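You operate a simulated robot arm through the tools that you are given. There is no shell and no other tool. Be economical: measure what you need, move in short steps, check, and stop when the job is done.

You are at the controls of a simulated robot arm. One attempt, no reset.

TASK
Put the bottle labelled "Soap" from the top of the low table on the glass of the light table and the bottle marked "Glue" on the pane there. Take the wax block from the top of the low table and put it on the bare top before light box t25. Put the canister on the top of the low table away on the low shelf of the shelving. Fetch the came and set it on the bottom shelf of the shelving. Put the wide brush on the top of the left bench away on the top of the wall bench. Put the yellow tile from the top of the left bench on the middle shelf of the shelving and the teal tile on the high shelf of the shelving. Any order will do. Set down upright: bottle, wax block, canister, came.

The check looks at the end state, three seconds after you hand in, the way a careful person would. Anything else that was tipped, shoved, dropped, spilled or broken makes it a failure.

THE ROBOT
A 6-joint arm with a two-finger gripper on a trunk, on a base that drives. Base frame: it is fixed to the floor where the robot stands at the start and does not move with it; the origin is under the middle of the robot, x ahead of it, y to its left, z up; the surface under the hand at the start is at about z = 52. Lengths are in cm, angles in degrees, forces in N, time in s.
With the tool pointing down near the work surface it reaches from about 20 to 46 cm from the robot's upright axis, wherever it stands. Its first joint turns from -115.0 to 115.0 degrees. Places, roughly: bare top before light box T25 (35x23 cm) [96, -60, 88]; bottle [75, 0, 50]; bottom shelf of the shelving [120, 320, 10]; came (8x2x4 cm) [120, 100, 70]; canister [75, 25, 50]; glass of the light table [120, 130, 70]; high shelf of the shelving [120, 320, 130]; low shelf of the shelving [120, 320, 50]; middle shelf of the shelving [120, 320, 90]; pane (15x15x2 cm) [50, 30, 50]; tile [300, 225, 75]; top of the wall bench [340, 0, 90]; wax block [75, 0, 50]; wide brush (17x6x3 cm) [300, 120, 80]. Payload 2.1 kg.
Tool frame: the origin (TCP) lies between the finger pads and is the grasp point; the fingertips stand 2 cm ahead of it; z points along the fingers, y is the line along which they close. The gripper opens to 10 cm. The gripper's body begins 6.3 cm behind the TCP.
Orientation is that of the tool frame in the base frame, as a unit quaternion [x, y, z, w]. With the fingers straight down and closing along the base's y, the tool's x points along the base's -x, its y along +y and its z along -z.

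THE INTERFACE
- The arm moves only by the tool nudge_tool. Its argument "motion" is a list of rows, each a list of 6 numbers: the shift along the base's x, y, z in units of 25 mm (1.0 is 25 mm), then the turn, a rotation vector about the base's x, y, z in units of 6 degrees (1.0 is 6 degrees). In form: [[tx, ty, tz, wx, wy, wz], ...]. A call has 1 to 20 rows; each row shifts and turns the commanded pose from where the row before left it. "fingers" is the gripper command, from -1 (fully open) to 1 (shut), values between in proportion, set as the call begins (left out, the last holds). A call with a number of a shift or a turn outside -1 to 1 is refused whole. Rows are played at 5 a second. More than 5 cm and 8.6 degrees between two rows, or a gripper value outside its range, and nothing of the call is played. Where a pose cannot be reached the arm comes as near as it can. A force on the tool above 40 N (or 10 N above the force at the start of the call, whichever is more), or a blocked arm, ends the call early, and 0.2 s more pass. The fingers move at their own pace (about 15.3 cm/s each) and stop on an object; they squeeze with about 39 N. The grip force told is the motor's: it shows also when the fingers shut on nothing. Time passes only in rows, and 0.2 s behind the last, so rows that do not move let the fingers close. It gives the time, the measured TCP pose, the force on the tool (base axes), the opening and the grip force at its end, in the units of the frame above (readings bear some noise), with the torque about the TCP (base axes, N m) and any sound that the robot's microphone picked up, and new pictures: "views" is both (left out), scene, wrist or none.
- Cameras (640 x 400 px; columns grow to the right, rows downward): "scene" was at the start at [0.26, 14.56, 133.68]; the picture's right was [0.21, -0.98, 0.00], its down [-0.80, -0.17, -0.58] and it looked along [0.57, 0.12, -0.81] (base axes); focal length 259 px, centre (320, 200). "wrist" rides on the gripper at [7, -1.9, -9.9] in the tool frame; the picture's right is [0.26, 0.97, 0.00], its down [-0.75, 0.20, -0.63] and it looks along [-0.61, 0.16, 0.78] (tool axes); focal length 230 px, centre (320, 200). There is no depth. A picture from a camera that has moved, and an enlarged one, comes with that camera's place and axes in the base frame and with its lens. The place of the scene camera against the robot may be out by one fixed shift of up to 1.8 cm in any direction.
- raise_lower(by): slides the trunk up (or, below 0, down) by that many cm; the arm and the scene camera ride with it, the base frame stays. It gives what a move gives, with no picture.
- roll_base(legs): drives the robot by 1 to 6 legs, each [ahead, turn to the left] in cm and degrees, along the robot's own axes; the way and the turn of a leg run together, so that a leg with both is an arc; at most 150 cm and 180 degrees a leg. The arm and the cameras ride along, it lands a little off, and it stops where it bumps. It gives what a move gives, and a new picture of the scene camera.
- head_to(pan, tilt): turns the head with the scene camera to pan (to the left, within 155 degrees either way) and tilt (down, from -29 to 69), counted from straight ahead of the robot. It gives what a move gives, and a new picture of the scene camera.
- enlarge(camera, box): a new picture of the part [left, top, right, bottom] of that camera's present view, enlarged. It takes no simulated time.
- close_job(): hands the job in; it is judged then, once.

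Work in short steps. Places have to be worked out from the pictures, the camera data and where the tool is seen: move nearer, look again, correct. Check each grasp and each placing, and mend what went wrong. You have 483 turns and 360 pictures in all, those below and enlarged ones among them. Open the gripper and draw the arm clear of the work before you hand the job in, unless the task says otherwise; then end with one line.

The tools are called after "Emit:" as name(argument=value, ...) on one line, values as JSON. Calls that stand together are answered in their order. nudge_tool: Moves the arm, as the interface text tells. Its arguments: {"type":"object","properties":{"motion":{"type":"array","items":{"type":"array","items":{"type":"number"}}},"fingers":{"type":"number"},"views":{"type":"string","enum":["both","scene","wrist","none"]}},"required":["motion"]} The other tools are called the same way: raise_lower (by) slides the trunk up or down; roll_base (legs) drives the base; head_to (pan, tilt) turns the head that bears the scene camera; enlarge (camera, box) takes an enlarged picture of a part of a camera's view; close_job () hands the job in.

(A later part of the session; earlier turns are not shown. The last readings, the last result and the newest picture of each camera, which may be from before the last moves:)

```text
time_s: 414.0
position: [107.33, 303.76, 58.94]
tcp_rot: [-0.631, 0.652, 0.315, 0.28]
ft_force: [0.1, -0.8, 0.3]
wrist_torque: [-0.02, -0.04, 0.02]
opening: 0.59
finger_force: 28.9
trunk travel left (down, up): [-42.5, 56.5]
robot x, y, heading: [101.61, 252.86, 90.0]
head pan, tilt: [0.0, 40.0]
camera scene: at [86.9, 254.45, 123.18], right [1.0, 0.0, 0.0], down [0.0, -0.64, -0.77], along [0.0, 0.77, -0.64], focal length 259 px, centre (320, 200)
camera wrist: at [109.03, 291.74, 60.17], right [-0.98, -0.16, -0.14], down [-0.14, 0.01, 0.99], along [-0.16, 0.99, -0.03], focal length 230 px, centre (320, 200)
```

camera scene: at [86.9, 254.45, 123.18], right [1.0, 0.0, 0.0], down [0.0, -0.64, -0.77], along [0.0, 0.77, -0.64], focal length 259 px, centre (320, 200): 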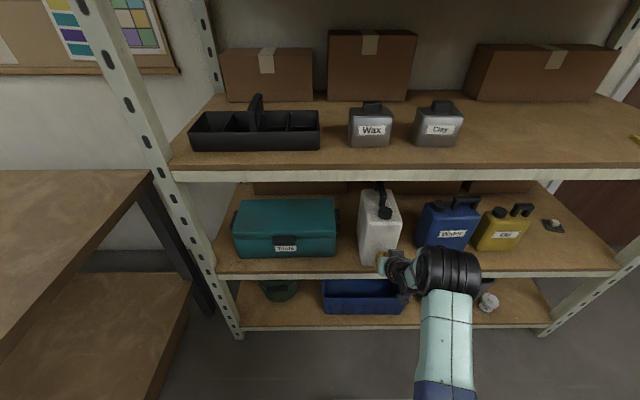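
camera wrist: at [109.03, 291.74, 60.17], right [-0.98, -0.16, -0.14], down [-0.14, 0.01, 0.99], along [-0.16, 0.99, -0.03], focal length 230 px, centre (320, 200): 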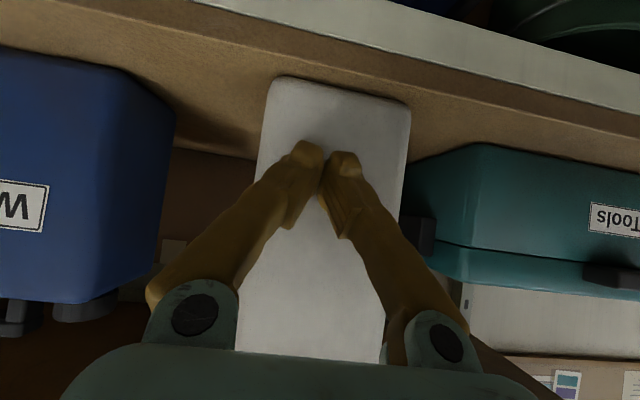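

It is now on the board; one more centimetre, then I withdraw.

Emit:
nudge_tool(motion=[[0, 0.25, 0, 0, 0, 0], [0, 0.25, 0, 0, 0, 0], [0, 0, 0, 0, 0, 0], [0, -0.5, 0, 0, 0, 0], [0, -1, 0, 0, 0, 0]], views="none")

Emit:
roll_base(legs=[[-40, 0]])

Emit:
enlarge(camera="scene", box=[200, 120, 560, 320])

```text
time_s: 415.2
position: [107.17, 301.19, 59.25]
tcp_rot: [-0.63, 0.653, 0.313, 0.279]
ft_force: [0.1, -0.1, -0.4]
wrist_torque: [0.02, 0.0, -0.03]
opening: 0.03
finger_force: 30.0
trunk travel left (down, up): [-42.5, 56.5]
robot x, y, heading: [101.65, 253.13, 89.7]
head pan, tilt: [0.0, 40.0]
```

```text
time_s: 417.7
position: [107.04, 261.42, 59.14]
tcp_rot: [-0.63, 0.653, 0.313, 0.28]
ft_force: [0.0, -0.4, -0.2]
wrist_torque: [-0.02, 0.02, 0.03]
opening: 0.0
finger_force: 29.4
trunk travel left (down, up): [-42.5, 56.5]
robot x, y, heading: [101.63, 213.15, 89.8]
head pan, tilt: [0.0, 40.0]
camera scene: at [86.74, 214.68, 123.18], right [1.0, 0.0, 0.0], down [0.0, -0.64, -0.77], along [0.0, 0.77, -0.64], focal length 259 px, centre (320, 200)
```

scene: 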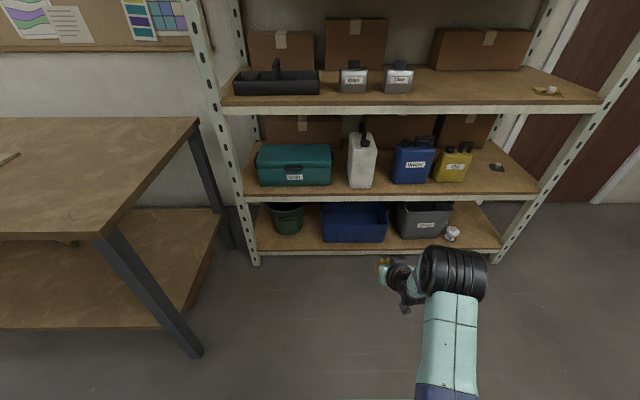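

```text
1.78 times, centred on (380, 220) of scene
camera zoom: at [86.74, 214.68, 123.18], right [1.0, 0.0, 0.0], down [0.0, -0.64, -0.77], along [0.0, 0.77, -0.64], focal length 461 px, centre (213, 164)
```

zoom: 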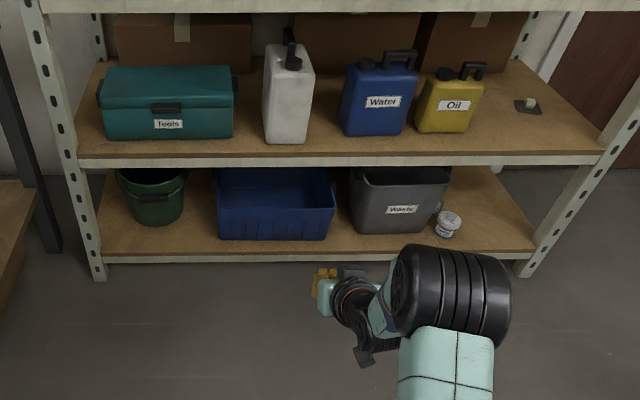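

Canister stands on the low shelf. Now the came: I straighten the tool, retract, raise, and drive round to the light table's front side.

Emit:
nudge_tool(motion=[[0, -1, 0, -1, 0, 0], [0, -1, 0, -1, 0, 0], [0, -1, 0, -1, 0, 0], [0, -1, 0, -1, 0, 0], [0, -1, 0, -1, 0, 0], [0, -1, 0, -1, 0, 0], [-0.5, -1, 0, -1, 0, 0], [-0.5, 0, 0, -1, 0, 0], [-0.5, 0, 0, -0.2, 0, 0]], fingers=-1, views="none")

Emit:
raise_lower(by=34)

Emit:
roll_base(legs=[[0, -90], [118, 0], [0, -90], [120, 0], [40, 0]])

```text
time_s: 419.7
position: [103.24, 243.86, 59.17]
tcp_rot: [-0.689, 0.725, 0.012, -0.009]
ft_force: [-0.6, -0.1, 0.0]
wrist_torque: [-0.01, 0.0, 0.05]
opening: 10.01
finger_force: 0.1
trunk travel left (down, up): [-42.5, 56.5]
robot x, y, heading: [101.44, 213.04, 89.9]
head pan, tilt: [0.0, 40.0]
```

```text
time_s: 423.0
position: [103.24, 243.93, 93.07]
tcp_rot: [-0.689, 0.724, 0.013, -0.008]
ft_force: [0.3, -0.2, -0.2]
wrist_torque: [0.03, 0.02, 0.05]
opening: 10.0
finger_force: 0.0
trunk travel left (down, up): [-76.5, 22.5]
robot x, y, heading: [101.47, 213.14, 89.7]
head pan, tilt: [0.0, 40.0]
```

```text
time_s: 444.5
position: [225.33, 23.88, 93.17]
tcp_rot: [0.71, 0.704, 0.007, 0.012]
ft_force: [-0.3, 1.1, -0.1]
wrist_torque: [0.0, 0.02, 0.02]
opening: 10.0
finger_force: 0.0
trunk travel left (down, up): [-76.5, 22.5]
robot x, y, heading: [225.62, 54.56, -88.1]
head pan, tilt: [0.0, 40.0]
camera scene: at [238.97, 51.77, 157.18], right [-1.0, -0.04, 0.0], down [-0.02, 0.64, -0.77], along [0.03, -0.77, -0.64], focal length 259 px, centre (320, 200)
```

scene: 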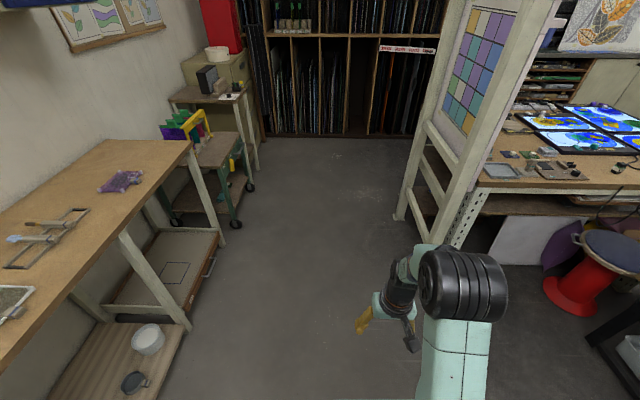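

Emit:
roll_base(legs=[[0, -92], [106, 0], [0, -90]])

Emit:
head_to(pan=0, tilt=50)

Emit:
enlarge(camera="scene", box=[220, 60, 460, 240])

```text
time_s: 457.5
position: [122.2, 83.94, 93.08]
tcp_rot: [-0.702, 0.712, 0.012, -0.007]
ft_force: [0.2, -1.1, -0.7]
wrist_torque: [0.01, -0.02, 0.0]
opening: 10.0
finger_force: 0.0
trunk travel left (down, up): [-76.5, 22.5]
robot x, y, heading: [121.44, 53.08, 91.7]
head pan, tilt: [0.0, 40.0]
camera scene: at [106.61, 54.24, 157.18], right [1.0, 0.03, 0.0], down [0.02, -0.64, -0.77], along [-0.02, 0.77, -0.64], focal length 259 px, centre (320, 200)
```

scene: 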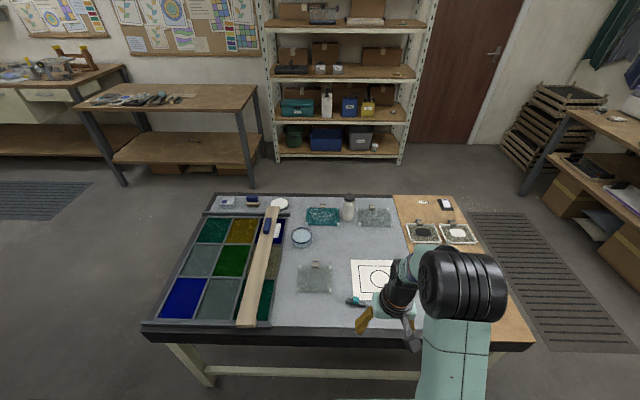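

```text
time_s: 458.2
position: [122.22, 83.99, 93.08]
tcp_rot: [-0.702, 0.712, 0.012, -0.008]
ft_force: [0.2, 0.2, -0.3]
wrist_torque: [0.05, -0.03, -0.01]
opening: 10.01
finger_force: 0.0
trunk travel left (down, up): [-76.5, 22.5]
robot x, y, heading: [121.6, 53.01, 91.8]
head pan, tilt: [0.0, 50.0]
camera scene: at [106.64, 53.44, 155.76], right [1.0, 0.03, 0.0], down [0.02, -0.77, -0.64], along [-0.02, 0.64, -0.77], focal length 259 px, centre (320, 200)
```

scene: 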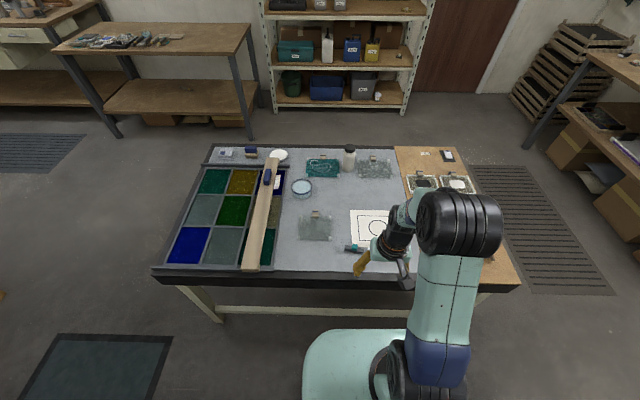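

```text
2.22 times, centred on (340, 150) of scene
camera zoom: at [106.64, 53.44, 155.76], right [1.0, 0.03, 0.0], down [0.02, -0.77, -0.64], along [-0.02, 0.64, -0.77], focal length 577 px, centre (276, 311)
```

zoom: 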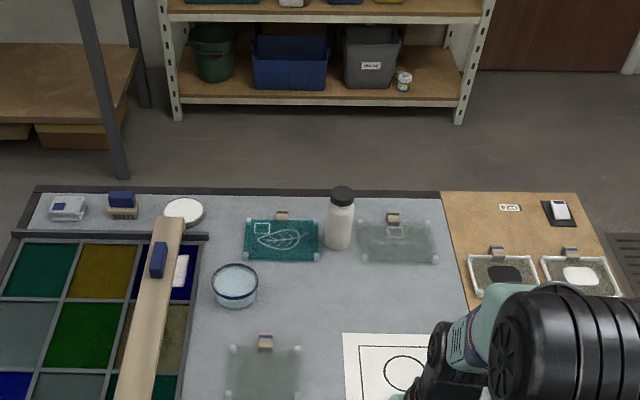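

The came lies near (118,102), close to the front edge (y≈93). I roll 8 cm ahead and look with the wrist camera.

Emit:
roll_base(legs=[[8, -1.5]])

Emit:
nudge_tool(motion=[[-0.8, 0, -0.5, 0, 0, 0], [-0.8, 0, -0.5, 0, 0, 0]], views="both")

Emit:
enlarge(camera="wrist", box=[220, 100, 420, 260])

```text
time_s: 459.3
position: [122.74, 91.23, 93.36]
tcp_rot: [-0.693, 0.721, 0.016, -0.006]
ft_force: [-0.1, 0.1, 0.2]
wrist_torque: [0.09, 0.03, 0.02]
opening: 10.0
finger_force: 0.1
trunk travel left (down, up): [-76.5, 22.5]
robot x, y, heading: [121.27, 61.22, 90.2]
head pan, tilt: [0.0, 50.0]
camera scene: at [106.51, 60.62, 155.78], right [1.0, 0.01, 0.0], down [0.0, -0.76, -0.65], along [0.0, 0.65, -0.76], focal length 259 px, centre (320, 200)
```

scene: 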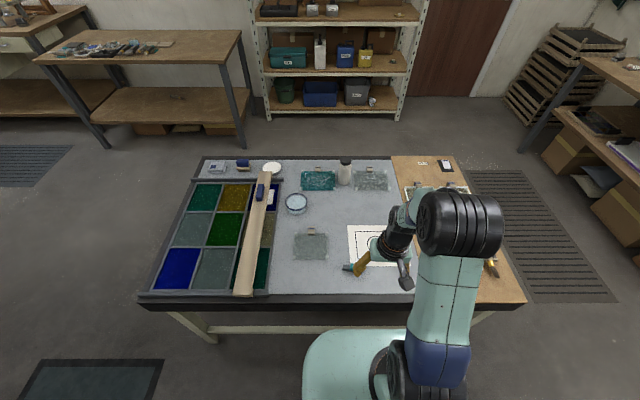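

```text
time_s: 459.9
position: [118.66, 91.91, 90.8]
tcp_rot: [-0.693, 0.721, 0.012, -0.008]
ft_force: [-0.5, 0.0, -0.1]
wrist_torque: [0.0, -0.05, -0.01]
opening: 9.97
finger_force: 0.0
trunk travel left (down, up): [-76.5, 22.5]
robot x, y, heading: [121.45, 61.52, 90.1]
head pan, tilt: [0.0, 50.0]
camera scene: at [106.44, 61.71, 155.76], right [1.0, 0.01, 0.0], down [0.01, -0.77, -0.64], along [0.0, 0.64, -0.77], focal length 259 px, centre (320, 200)
camera wrist: at [120.48, 84.83, 100.55], right [-0.98, -0.22, 0.03], down [-0.15, 0.75, 0.64], along [-0.16, 0.62, -0.77], focal length 230 px, centre (320, 200)
```

scene: 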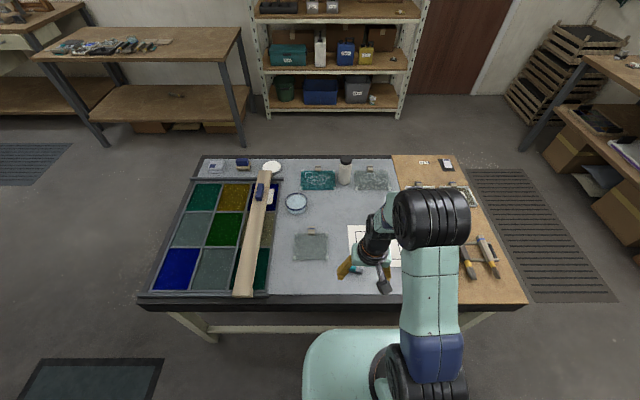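
wrist: 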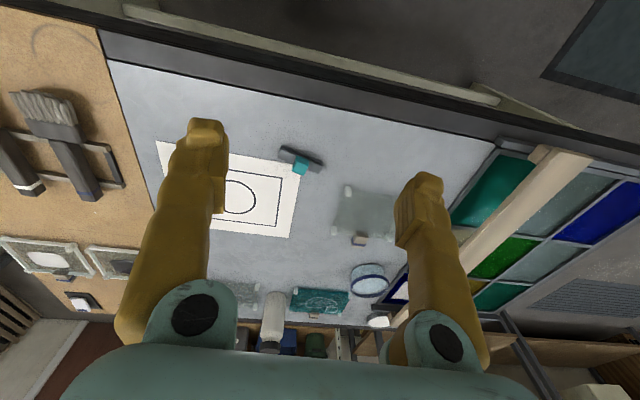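

```text
2.50 times, centred on (320, 180) of wrist
camera zoom: at [120.48, 84.83, 100.55], right [-0.98, -0.22, 0.03], down [-0.15, 0.75, 0.64], along [-0.16, 0.62, -0.77], focal length 575 px, centre (320, 250)
```

zoom: 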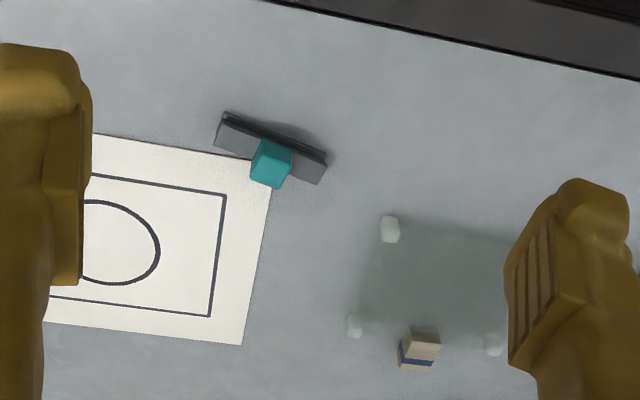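

The came (grey bar with a teal grip on top) sits at about (118.6,102.5), bar angled -14°. I turn the tool so the fingers close across the bar and move above.

Emit:
nudge_tool(motion=[[0, 0.5, 0, -0.06, -0.27, 1], [0, 0.5, 0, 0, 0, 1], [0, 0.5, 0, 0, 0, 1], [0, 0.5, 0, 0, 0, 1], [0, 0.5, 0, 0, 0, 1], [0, 0.5, 0, 0, 0, 1], [0, 0.5, 0, 0, 0, 1], [0, 0.5, 0, 0, 0, 1], [0, 0.25, 0, 0, 0, 1], [0, 0, -1, 0, 0, 1], [0, 0, -1, 0, 0, 1], [0, 0, -1, 0, 0, 1], [0, 0, -0.5, 0, 0, 1]], fingers=-0.2, views="both")

Emit:
enlarge(camera="wrist", box=[220, 60, 420, 220])

```text
time_s: 462.7
position: [118.79, 102.57, 81.9]
tcp_rot: [0.992, -0.123, 0.0, 0.0]
ft_force: [0.2, -0.5, 1.2]
wrist_torque: [0.02, -0.03, 0.01]
opening: 6.01
finger_force: 0.1
trunk travel left (down, up): [-76.5, 22.5]
robot x, y, heading: [121.39, 61.28, 90.4]
head pan, tilt: [0.0, 50.0]
camera scene: at [106.53, 61.86, 155.76], right [1.0, 0.01, 0.0], down [0.0, -0.77, -0.64], along [0.0, 0.64, -0.77], focal length 259 px, centre (320, 200)
camera wrist: at [125.92, 102.75, 91.93], right [0.01, -1.0, 0.0], down [-0.78, -0.01, 0.63], along [-0.63, -0.01, -0.78], focal length 230 px, centre (320, 200)
```

scene: 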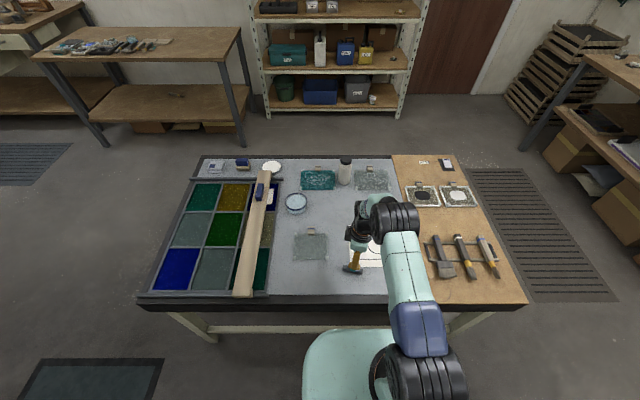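
wrist: 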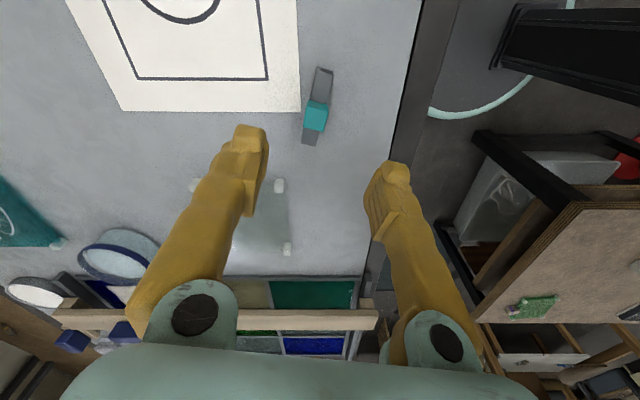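

```text
2.50 times, centred on (320, 140) of wrist
camera zoom: at [125.92, 102.75, 91.93], right [0.01, -1.0, 0.0], down [-0.78, -0.01, 0.63], along [-0.63, -0.01, -0.78], focal length 575 px, centre (320, 350)
```

zoom: 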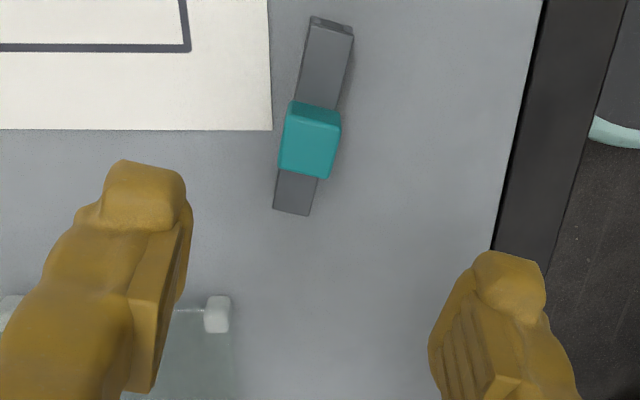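

Knob is 0.8 cm further in x. I correct and descend to z≈74 to re-check.

Emit:
nudge_tool(motion=[[0.32, 0.1, -1, 0, 0, 0], [0, 0, -1, 0, 0, 0], [0, 0, -1, 0, 0, 0], [0, 0, 0, 0, 0, 0]], views="wrist")

```text
time_s: 463.7
position: [119.51, 102.82, 74.41]
tcp_rot: [0.992, -0.124, 0.0, 0.0]
ft_force: [-0.3, -0.6, -0.6]
wrist_torque: [-0.01, -0.01, 0.0]
opening: 6.0
finger_force: 0.2
trunk travel left (down, up): [-76.5, 22.5]
robot x, y, heading: [121.26, 61.41, 90.3]
head pan, tilt: [0.0, 50.0]
camera wrist: at [126.71, 102.88, 84.3], right [0.01, -1.0, 0.0], down [-0.78, -0.01, 0.63], along [-0.63, -0.01, -0.78], focal length 230 px, centre (320, 200)
```

wrist: 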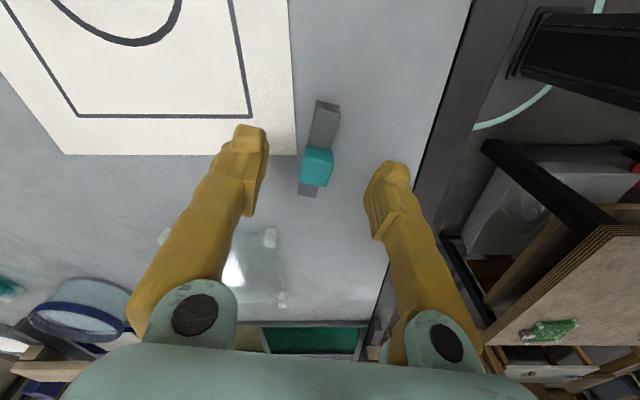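

Aligned. I descend to z≈71.3 and close.

Emit:
nudge_tool(motion=[[0, 0.05, -0.7, 0, 0, 0], [0, 0, -0.5, 0, 0, 0], [0, 0, 0, 0, 0, 0]], views="wrist")

Emit:
nudge_tool(motion=[[0, 0, 0, 0, 0, 0], [0, 0, 0, 0, 0, 0], [0, 0, 0, 0, 0, 0]], fingers=1, views="none")

Emit:
nudge_tool(motion=[[0, 0, 0.4, 0, 0, 0], [0, 0, 1, 0, 0, 0], [0, 0, 1, 0, 0, 0], [0, 0, 1, 0, 0, 0], [0, 0, 1, 0, 0, 0]], views="both")

```text
time_s: 464.5
position: [119.68, 102.8, 71.42]
tcp_rot: [0.992, -0.125, 0.0, 0.0]
ft_force: [0.2, 0.5, 0.2]
wrist_torque: [-0.03, -0.01, -0.01]
opening: 6.02
finger_force: 0.0
trunk travel left (down, up): [-76.5, 22.5]
robot x, y, heading: [121.11, 61.14, 90.2]
head pan, tilt: [0.0, 50.0]
camera wrist: at [126.75, 103.04, 81.36], right [0.01, -1.0, 0.0], down [-0.78, -0.01, 0.63], along [-0.63, -0.01, -0.78], focal length 230 px, centre (320, 200)
```

wrist: 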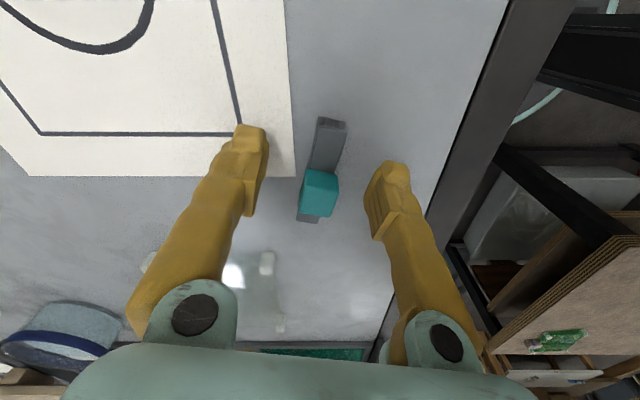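

```text
time_s: 465.3
position: [119.63, 102.9, 71.31]
tcp_rot: [0.992, -0.124, 0.0, 0.001]
ft_force: [0.0, -0.5, 0.6]
wrist_torque: [0.04, -0.02, 0.0]
opening: 1.87
finger_force: 39.1
trunk travel left (down, up): [-76.5, 22.5]
robot x, y, heading: [121.68, 61.31, 90.2]
head pan, tilt: [0.0, 50.0]
```

```text
time_s: 466.5
position: [119.64, 102.87, 82.26]
tcp_rot: [0.992, -0.123, 0.0, 0.0]
ft_force: [-0.3, 0.3, -0.8]
wrist_torque: [-0.02, -0.04, 0.0]
opening: 1.89
finger_force: 38.6
trunk travel left (down, up): [-76.5, 22.5]
robot x, y, heading: [121.78, 61.4, 90.2]
head pan, tilt: [0.0, 50.0]
camera scene: at [106.53, 61.8, 155.76], right [1.0, 0.01, 0.0], down [0.0, -0.77, -0.64], along [0.0, 0.64, -0.77], focal length 259 px, centre (320, 200)
camera wrist: at [126.81, 103.01, 92.35], right [0.01, -1.0, 0.0], down [-0.78, -0.01, 0.63], along [-0.63, -0.01, -0.78], focal length 230 px, centre (320, 200)
```

scene: 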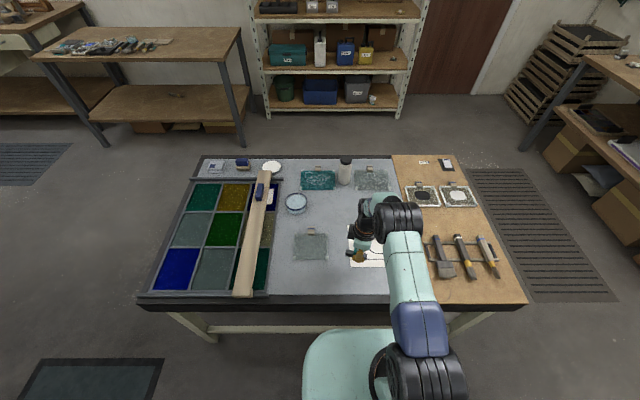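
wrist: 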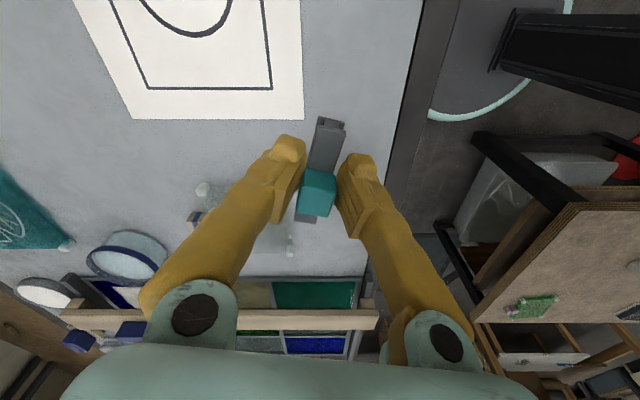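

Came held by its grip. I raise and retract, then drive round to the shelving's right end for the bottom shelf.

Emit:
nudge_tool(motion=[[0, -1, 1, 0, 0, 0], [0, -1, 1, 0, 0, 0], [0, -1, 1, 0, 0, 0], [0, -1, 1, 0, 0, 0], [0, -1, 0, 0, 0, 0], [0, -0.5, 0, 0, 0, 0]], views="none")

Emit:
roll_base(legs=[[-14, 0], [0, -90], [104, 0], [0, 90], [150, 0], [10, 0]])

Emit:
roll_base(legs=[[0, 45]])

```text
time_s: 467.9
position: [119.65, 89.28, 92.42]
tcp_rot: [0.992, -0.125, 0.0, 0.0]
ft_force: [-0.1, 0.5, -0.7]
wrist_torque: [0.01, -0.03, 0.0]
opening: 1.87
finger_force: 39.0
trunk travel left (down, up): [-76.5, 22.5]
robot x, y, heading: [121.52, 60.9, 90.5]
head pan, tilt: [0.0, 50.0]
```

```text
time_s: 489.4
position: [222.15, 231.56, 92.46]
tcp_rot: [0.993, -0.116, -0.001, -0.002]
ft_force: [0.6, -0.1, -1.5]
wrist_torque: [0.04, -0.04, 0.02]
opening: 1.86
finger_force: 39.0
trunk travel left (down, up): [-76.5, 22.5]
robot x, y, heading: [224.38, 203.4, 91.2]
head pan, tilt: [0.0, 50.0]
camera scene: at [209.47, 203.68, 155.77], right [1.0, 0.02, 0.0], down [0.02, -0.76, -0.65], along [-0.01, 0.65, -0.76], focal length 259 px, centre (320, 200)
```

scene: 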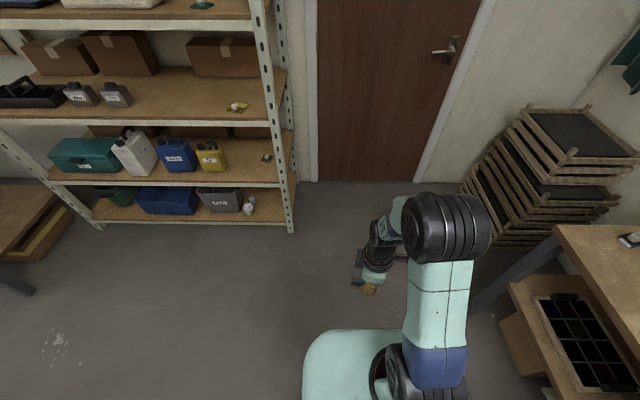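

```text
time_s: 491.9
position: [202.56, 221.86, 92.38]
tcp_rot: [0.96, 0.28, 0.0, 0.0]
ft_force: [0.4, 0.1, -0.6]
wrist_torque: [0.0, 0.01, -0.01]
opening: 1.84
finger_force: 38.7
trunk travel left (down, up): [-76.5, 22.5]
robot x, y, heading: [224.47, 203.86, 137.1]
head pan, tilt: [0.0, 50.0]
camera scene: at [212.71, 193.87, 155.76], right [0.68, 0.73, 0.0], down [0.56, -0.52, -0.64], along [-0.47, 0.44, -0.77], focal length 259 px, centre (320, 200)
```

scene: 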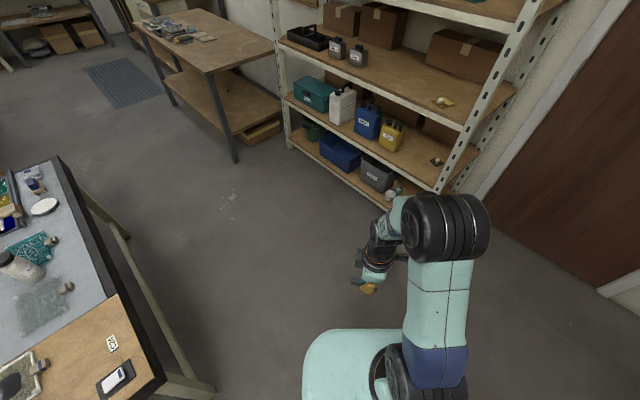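

Emit:
roll_base(legs=[[62, 0], [0, -47]])

Emit:
raise_lower(by=-60)

Emit:
head_to(pan=0, tilt=45)

```text
time_s: 497.5
position: [177.51, 274.12, 92.37]
tcp_rot: [0.993, -0.121, 0.0, 0.0]
ft_force: [-0.7, -1.1, -0.7]
wrist_torque: [0.01, -0.02, -0.02]
opening: 1.86
finger_force: 39.0
trunk travel left (down, up): [-76.5, 22.5]
robot x, y, heading: [178.8, 245.83, 90.8]
head pan, tilt: [0.0, 50.0]
camera scene: at [164.55, 246.53, 155.76], right [1.0, 0.01, 0.0], down [0.01, -0.77, -0.64], along [-0.01, 0.64, -0.77], focal length 259 px, centre (320, 200)
```

scene: 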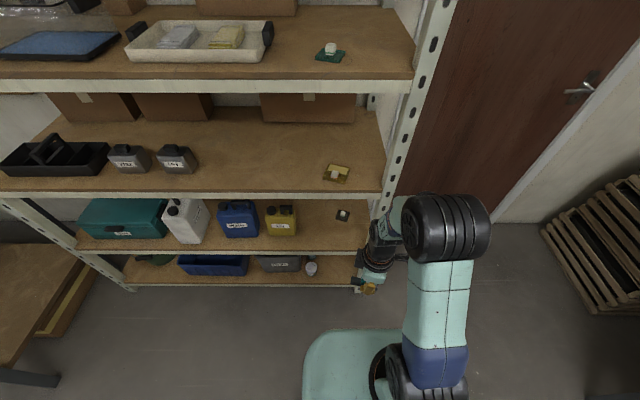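

```text
refused: -60 is not a number from -40 to 40
```

```text
time_s: 498.1
position: [177.47, 274.06, 92.48]
tcp_rot: [0.993, -0.121, 0.0, -0.001]
ft_force: [0.3, -0.8, -0.6]
wrist_torque: [0.02, -0.04, -0.02]
opening: 1.86
finger_force: 39.1
trunk travel left (down, up): [-76.5, 22.5]
robot x, y, heading: [179.55, 246.23, 90.9]
head pan, tilt: [0.0, 45.0]
camera scene: at [164.55, 246.97, 156.45], right [1.0, 0.01, 0.0], down [0.01, -0.71, -0.71], along [-0.01, 0.71, -0.71], focal length 259 px, centre (320, 200)
```

scene: 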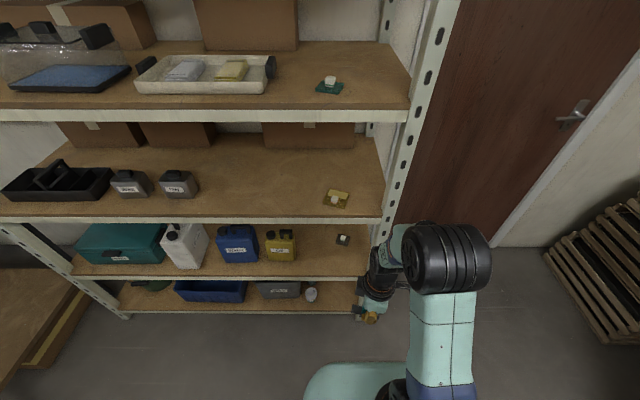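

I lower the trunk in two steps to bring the hand to bottom-shelf height, then look.

Emit:
raise_lower(by=-40)

Emit:
raise_lower(by=-30)

Emit:
head_to(pan=0, tilt=45)

Emit:
nudge_tool(motion=[[0, 0, 0, 0, 0, 0]], views="wrist")

```text
time_s: 502.0
position: [177.45, 274.0, 52.5]
tcp_rot: [0.993, -0.121, -0.001, -0.001]
ft_force: [0.8, 0.5, -0.6]
wrist_torque: [-0.01, -0.07, 0.0]
opening: 1.87
finger_force: 38.7
trunk travel left (down, up): [-36.5, 62.5]
robot x, y, heading: [179.46, 245.73, 90.6]
head pan, tilt: [0.0, 45.0]
```

```text
time_s: 505.0
position: [177.52, 274.17, 22.35]
tcp_rot: [0.993, -0.12, 0.0, 0.0]
ft_force: [0.8, -0.5, -0.3]
wrist_torque: [0.0, -0.01, 0.04]
opening: 1.88
finger_force: 38.6
trunk travel left (down, up): [-6.5, 92.5]
robot x, y, heading: [179.44, 245.64, 90.8]
head pan, tilt: [0.0, 45.0]
```

```text
time_s: 505.6
position: [177.4, 274.05, 22.43]
tcp_rot: [0.993, -0.121, 0.0, -0.001]
ft_force: [0.4, -0.8, -1.1]
wrist_torque: [0.02, -0.02, -0.01]
opening: 1.85
finger_force: 39.2
trunk travel left (down, up): [-6.5, 92.5]
robot x, y, heading: [179.72, 246.01, 90.6]
head pan, tilt: [0.0, 45.0]
camera scene: at [164.56, 246.96, 86.45], right [1.0, 0.01, 0.0], down [0.01, -0.71, -0.71], along [-0.01, 0.71, -0.71], focal length 259 px, centre (320, 200)
```

scene: 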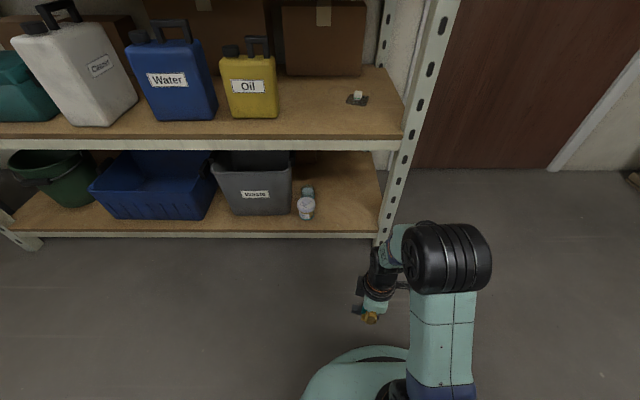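

```text
time_s: 506.0
position: [177.46, 274.05, 22.39]
tcp_rot: [0.993, -0.121, 0.0, 0.0]
ft_force: [0.0, -0.1, -0.6]
wrist_torque: [0.0, -0.01, -0.01]
opening: 1.86
finger_force: 38.6
trunk travel left (down, up): [-6.5, 92.5]
robot x, y, heading: [179.45, 245.77, 90.9]
head pan, tilt: [0.0, 45.0]
camera wrist: at [184.59, 274.24, 32.39], right [0.02, -1.0, 0.0], down [-0.78, -0.01, 0.63], along [-0.63, -0.01, -0.78], focal length 230 px, centre (320, 200)
```

wrist: 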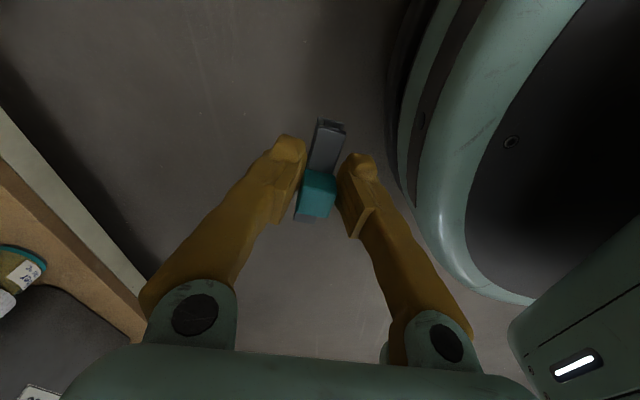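

Free space on the bottom shelf right of the jar (x≈163–183). I roll 22 cm forward then extend in at x≈171.5.

Emit:
roll_base(legs=[[22, -0.5]])

Emit:
nudge_tool(motion=[[-0.6, 0.4, 0, 0, 0, 0], [-0.6, 0.4, 0, 0, 0, 0], [-0.6, 0.4, 0, 0, 0, 0], [-0.6, 0.4, 0, 0, 0, 0]], views="both")

```text
time_s: 507.6
position: [177.58, 295.98, 22.32]
tcp_rot: [0.992, -0.128, 0.0, 0.0]
ft_force: [0.3, 0.5, -0.2]
wrist_torque: [0.02, -0.04, 0.0]
opening: 1.81
finger_force: 38.9
trunk travel left (down, up): [-6.5, 92.5]
robot x, y, heading: [179.76, 267.82, 90.3]
head pan, tilt: [0.0, 45.0]
camera scene: at [164.44, 268.99, 86.45], right [1.0, 0.0, 0.0], down [0.0, -0.71, -0.71], along [0.0, 0.71, -0.71], focal length 259 px, centre (320, 200)
```

scene: 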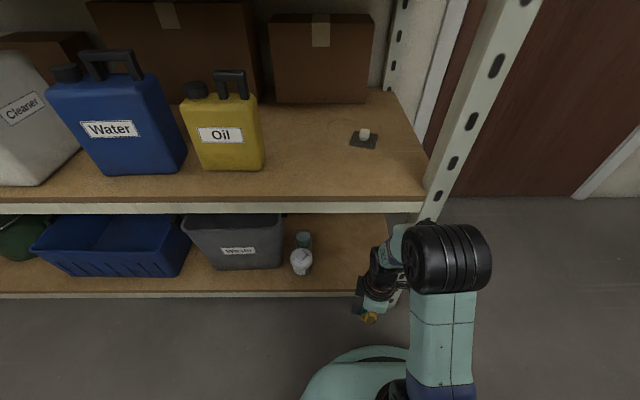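

```text
time_s: 508.6
position: [171.55, 300.0, 22.5]
tcp_rot: [0.992, -0.127, 0.0, 0.0]
ft_force: [0.2, 0.6, 0.2]
wrist_torque: [0.01, 0.0, 0.02]
opening: 1.88
finger_force: 38.8
trunk travel left (down, up): [-6.5, 92.5]
robot x, y, heading: [179.49, 267.72, 90.1]
head pan, tilt: [0.0, 45.0]
camera scene: at [164.44, 268.99, 86.45], right [1.0, 0.0, 0.0], down [0.0, -0.71, -0.71], along [0.0, 0.71, -0.71], focal length 259 px, centre (320, 200)
camera wrist: at [178.7, 300.11, 32.43], right [0.01, -1.0, 0.0], down [-0.78, 0.0, 0.63], along [-0.63, 0.0, -0.78], focal length 230 px, centre (320, 200)
```

scene: 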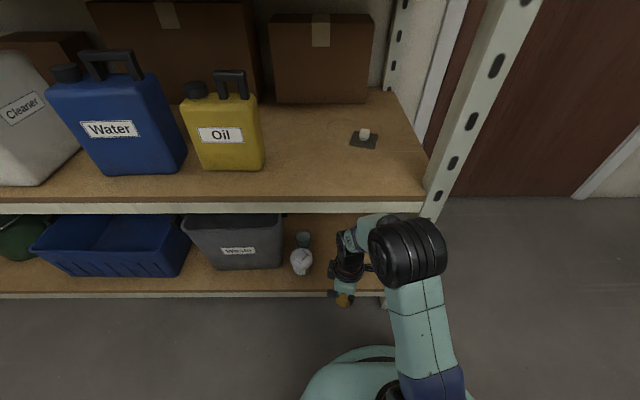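
wrist: 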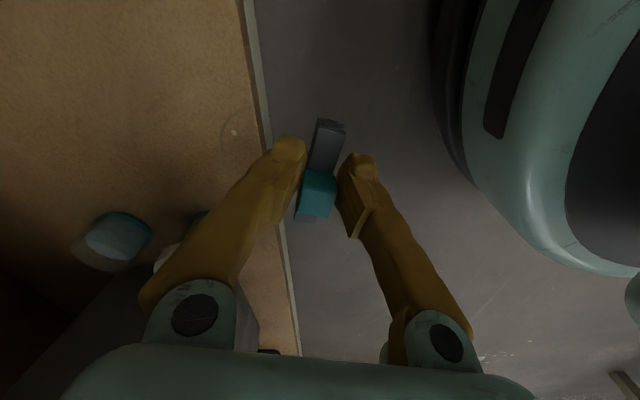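

I lower 4 cm first for headroom, then extend 11 cm in.

Emit:
nudge_tool(motion=[[0, 0, -0.8, 0, 0, 0], [0, 0, -0.7, 0, 0, 0], [0, 1, 0, 0, 0, 0], [0, 1, 0, 0, 0, 0], [0, 1, 0, 0, 0, 0], [0, 1, 0, 0, 0, 0], [0, 0.5, 0, 0, 0, 0], [0, 0, 0, 0, 0, 0]], views="both")

```text
time_s: 510.4
position: [171.59, 311.31, 18.63]
tcp_rot: [0.992, -0.126, 0.0, 0.0]
ft_force: [-0.4, 0.4, -1.3]
wrist_torque: [0.02, 0.02, 0.03]
opening: 1.84
finger_force: 39.0
trunk travel left (down, up): [-6.5, 92.5]
robot x, y, heading: [179.05, 267.74, 90.3]
head pan, tilt: [0.0, 45.0]
camera scene: at [164.43, 269.0, 86.45], right [1.0, 0.0, 0.0], down [0.0, -0.71, -0.71], along [0.0, 0.71, -0.71], focal length 259 px, centre (320, 200)
camera wrist: at [178.77, 311.45, 28.6], right [0.01, -1.0, 0.0], down [-0.78, 0.0, 0.63], along [-0.63, 0.0, -0.78], focal length 230 px, centre (320, 200)
```

scene: 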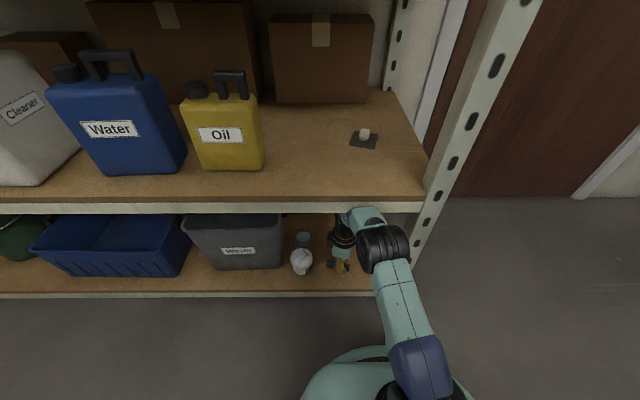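
wrist: 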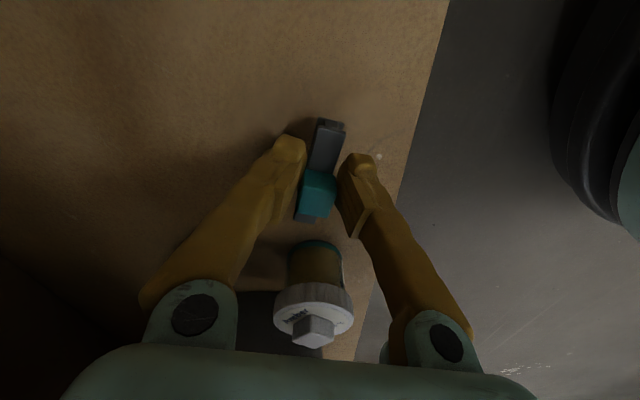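

Came is over the board with margins to the jar and edge. I lower to contact.

Emit:
nudge_tool(motion=[[0, 0, -0.4, 0, 0, 0], [0, 0, -0.3, 0, 0, 0], [0, 0, 0, 0, 0, 0]], views="none")

Emit:
nudge_tool(motion=[[0, 0, -0.15, 0, 0, 0], [0, 0, 0, 0, 0, 0]], views="none")

```text
time_s: 511.2
position: [171.62, 311.39, 17.31]
tcp_rot: [0.992, -0.127, -0.001, -0.003]
ft_force: [4.7, -3.5, 34.4]
wrist_torque: [-0.04, 0.06, 0.04]
opening: 1.86
finger_force: 38.9
trunk travel left (down, up): [-6.5, 92.5]
robot x, y, heading: [179.05, 267.61, 89.8]
head pan, tilt: [0.0, 45.0]
```

```text
time_s: 511.9
position: [171.58, 311.36, 16.92]
tcp_rot: [0.992, -0.125, -0.002, -0.004]
ft_force: [-1.0, 5.9, 35.0]
wrist_torque: [0.13, 0.17, -0.01]
opening: 1.82
finger_force: 38.7
trunk travel left (down, up): [-6.5, 92.5]
robot x, y, heading: [179.2, 267.89, 90.1]
head pan, tilt: [0.0, 45.0]
```

Contact at z≈17. I ease up, open and lift off.

Emit:
nudge_tool(motion=[[0, 0, 0.2, 0, 0, 0], [0, 0, 0, 0, 0, 0]], views="none")

Emit:
nudge_tool(motion=[[0, 0, 0, 0, 0, 0], [0, 0, 0, 0, 0, 0], [0, 0, 0, 0, 0, 0], [0, 0, 0.4, 0, 0, 0], [0, 0, 0.8, 0, 0, 0], [0, 0, 0.6, 0, 0, 0]], fingers=0.1, views="both")

```text
time_s: 512.5
position: [171.61, 311.17, 16.82]
tcp_rot: [0.992, -0.126, 0.0, 0.003]
ft_force: [1.0, -0.1, -0.9]
wrist_torque: [-0.02, -0.04, -0.01]
opening: 1.85
finger_force: 39.2
trunk travel left (down, up): [-6.5, 92.5]
robot x, y, heading: [179.36, 268.35, 90.1]
head pan, tilt: [0.0, 45.0]
```

```text
time_s: 513.9
position: [171.74, 310.55, 20.39]
tcp_rot: [0.992, -0.126, 0.004, 0.014]
ft_force: [-0.5, -0.4, -0.2]
wrist_torque: [-0.02, 0.02, 0.0]
opening: 4.5
finger_force: 0.0
trunk travel left (down, up): [-6.5, 92.5]
robot x, y, heading: [179.51, 267.37, 90.3]
head pan, tilt: [0.0, 45.0]
camera scene: at [164.32, 269.38, 86.06], right [1.0, 0.0, 0.0], down [0.0, -0.71, -0.7], along [0.0, 0.7, -0.71], focal length 259 px, centre (320, 200)
camera wrist: at [178.71, 311.02, 30.34], right [0.01, -1.0, 0.03], down [-0.78, 0.01, 0.63], along [-0.63, -0.03, -0.78], focal length 230 px, centre (320, 200)
```

scene: 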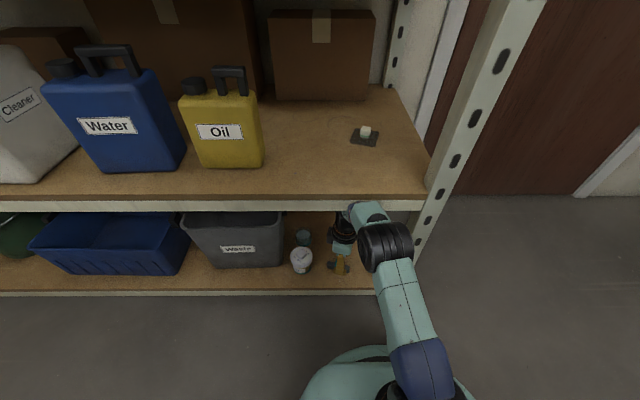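
wrist: 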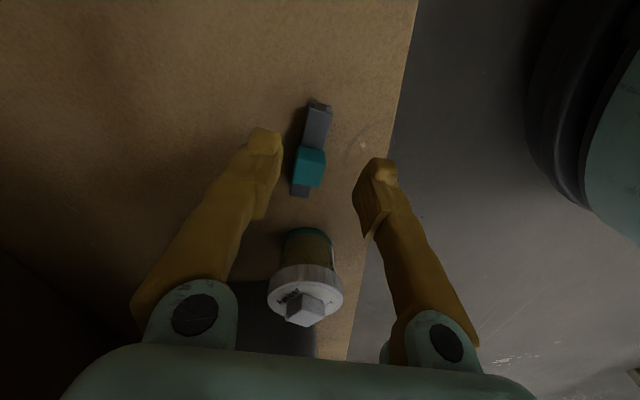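

Came stands upright. The wrist seems to be rubbing the shelf above, so I lower slightly and pull straight out.

Emit:
nudge_tool(motion=[[0, 0, -0.6, 0, 0, 0], [0, 0, 0, 0, 0, 0]], views="wrist")

```text
time_s: 514.5
position: [171.44, 311.28, 20.3]
tcp_rot: [0.992, -0.127, 0.0, -0.001]
ft_force: [-0.2, -0.2, 0.8]
wrist_torque: [0.02, 0.05, 0.01]
opening: 4.5
finger_force: 0.1
trunk travel left (down, up): [-6.5, 92.5]
robot x, y, heading: [179.21, 267.98, 90.0]
head pan, tilt: [0.0, 45.0]
camera wrist: at [178.68, 311.35, 30.26], right [0.01, -1.0, 0.0], down [-0.78, -0.01, 0.63], along [-0.63, 0.0, -0.78], focal length 230 px, centre (320, 200)
```

wrist: 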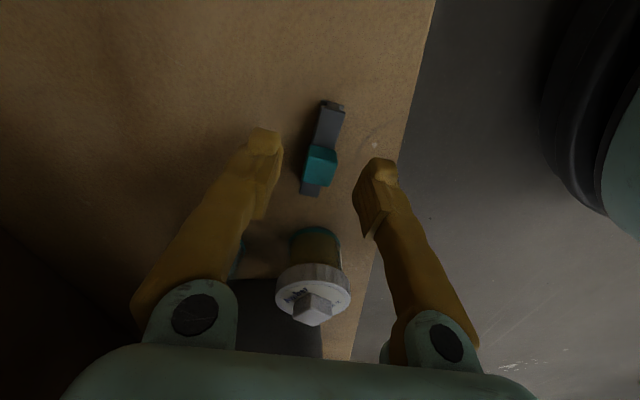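

Emit:
nudge_tool(motion=[[0, 0, 0.2, 0, 0, 0], [0, 0, 0, 0, 0, 0]], views="none")

```text
time_s: 515.0
position: [171.59, 311.09, 20.3]
tcp_rot: [0.992, -0.127, 0.002, 0.004]
ft_force: [-0.5, 0.1, -0.4]
wrist_torque: [0.01, 0.01, 0.01]
opening: 4.5
finger_force: 0.1
trunk travel left (down, up): [-6.5, 92.5]
robot x, y, heading: [179.28, 267.92, 90.3]
head pan, tilt: [0.0, 45.0]
```

Limited by the shelf above; fingertips are ~0.5 cm above the grip's top. I pull out slowly and watch.

Emit:
nudge_tool(motion=[[0, -0.3, -0.05, 0, 0, 0], [0, -0.3, 0, 0, 0, 0], [0, -0.3, 0, 0, 0, 0], [0, -0.3, 0, 0, 0, 0], [0, -0.3, 0, 0, 0, 0]], views="wrist")

```text
time_s: 516.2
position: [171.69, 307.49, 20.54]
tcp_rot: [0.992, -0.127, 0.0, 0.0]
ft_force: [-0.2, -0.4, -0.1]
wrist_torque: [-0.01, -0.01, -0.02]
opening: 4.51
finger_force: 0.1
trunk travel left (down, up): [-6.5, 92.5]
robot x, y, heading: [179.12, 267.7, 90.2]
head pan, tilt: [0.0, 45.0]
camera wrist: at [178.71, 307.64, 30.48], right [0.01, -1.0, 0.0], down [-0.78, -0.01, 0.63], along [-0.63, 0.0, -0.78], focal length 230 px, centre (320, 200)
```

wrist: 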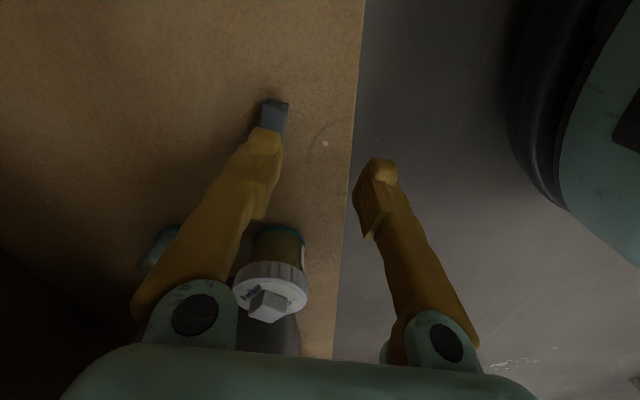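

Finger passed over without force. I keep pulling out.

Emit:
nudge_tool(motion=[[0, -0.5, 0, 0, 0, 0], [0, -1, 0, 0, 0, 0], [0, -1, 0, 0, 0, 0], [0, -1, 0, 0, 0, 0]], views="both")

Emit:
enlarge(camera="scene", box=[270, 210, 410, 310])

```text
time_s: 517.2
position: [171.74, 298.57, 20.12]
tcp_rot: [0.992, -0.126, 0.0, 0.0]
ft_force: [-0.4, 0.3, 1.1]
wrist_torque: [0.05, -0.03, -0.03]
opening: 4.48
finger_force: 0.1
trunk travel left (down, up): [-6.5, 92.5]
robot x, y, heading: [179.39, 267.68, 89.8]
head pan, tilt: [0.0, 45.0]
camera scene: at [164.44, 268.99, 86.45], right [1.0, 0.0, 0.0], down [0.0, -0.71, -0.71], along [0.0, 0.71, -0.71], focal length 259 px, centre (320, 200)
camera wrist: at [178.84, 298.73, 30.28], right [0.01, -1.0, 0.0], down [-0.78, -0.01, 0.63], along [-0.63, 0.0, -0.78], focal length 230 px, centre (320, 200)
```

scene: 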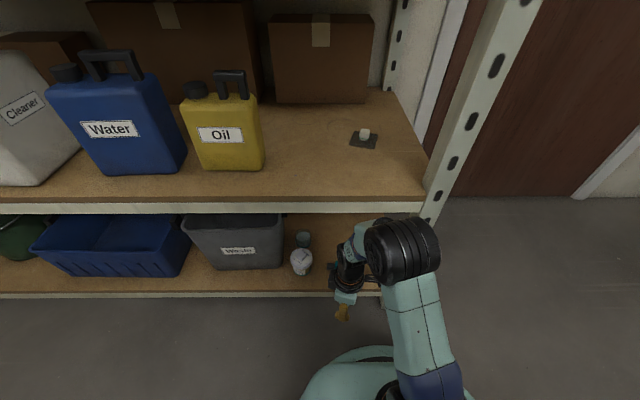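
wrist: 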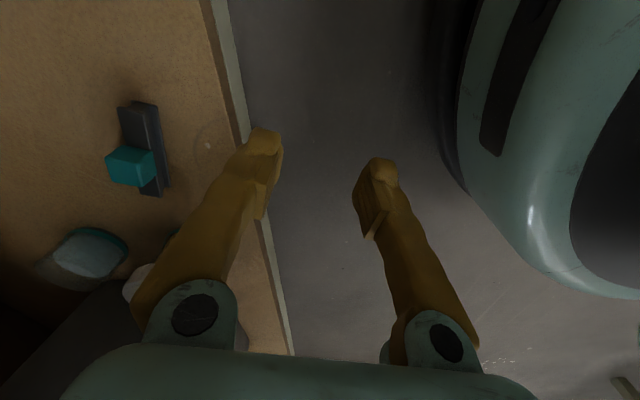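

```text
4.00 times, centred on (340, 260) of scene
camera zoom: at [164.44, 268.99, 86.45], right [1.0, 0.0, 0.0], down [0.0, -0.71, -0.71], along [0.0, 0.71, -0.71], focal length 1038 px, centre (240, -40)
```

zoom: 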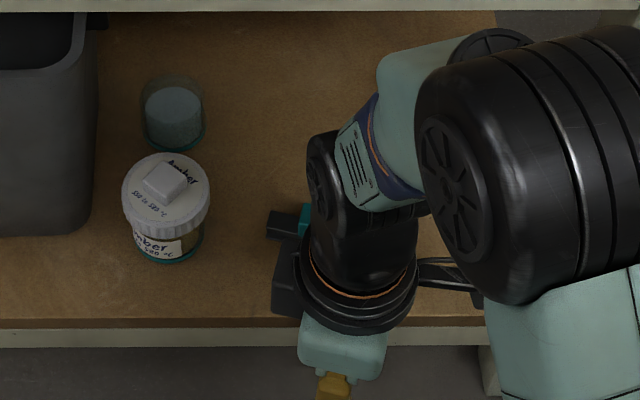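

Emit:
roll_base(legs=[[-45, 0]])

Emit:
enlarge(camera="scene", box=[240, 140, 440, 280])

```text
time_s: 520.0
position: [171.78, 252.94, 20.3]
tcp_rot: [0.992, -0.126, 0.0, 0.001]
ft_force: [0.0, 0.8, -0.2]
wrist_torque: [0.0, -0.02, 0.06]
opening: 4.51
finger_force: 0.1
trunk travel left (down, up): [-6.5, 92.5]
robot x, y, heading: [179.46, 222.19, 90.2]
head pan, tilt: [0.0, 45.0]
camera scene: at [164.49, 223.32, 86.45], right [1.0, 0.0, 0.0], down [0.0, -0.71, -0.71], along [0.0, 0.71, -0.71], focal length 259 px, centre (320, 200)
```

scene: 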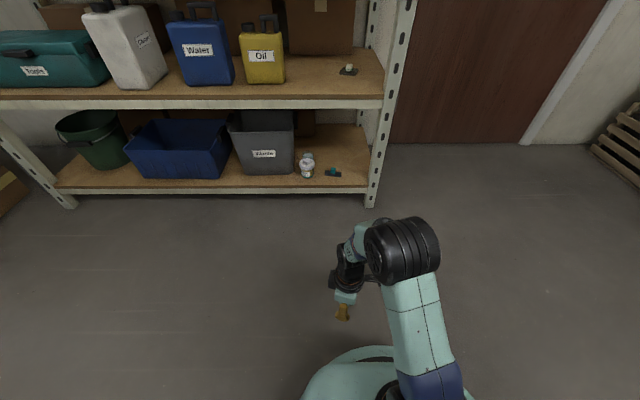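

```text
2.86 times, centred on (340, 210) of scene
camera zoom: at [164.49, 223.32, 86.45], right [1.0, 0.0, 0.0], down [0.0, -0.71, -0.71], along [0.0, 0.71, -0.71], focal length 741 px, centre (263, 171)
```

zoom: 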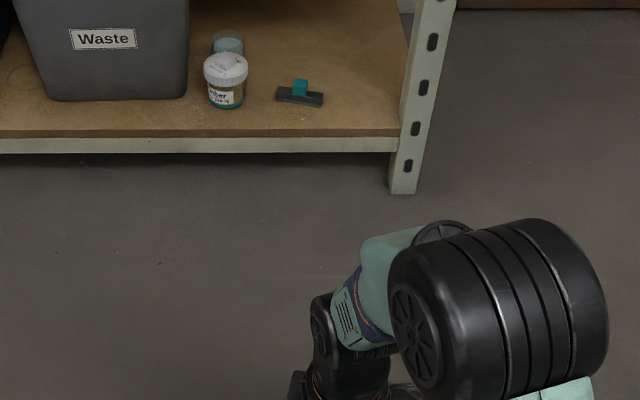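

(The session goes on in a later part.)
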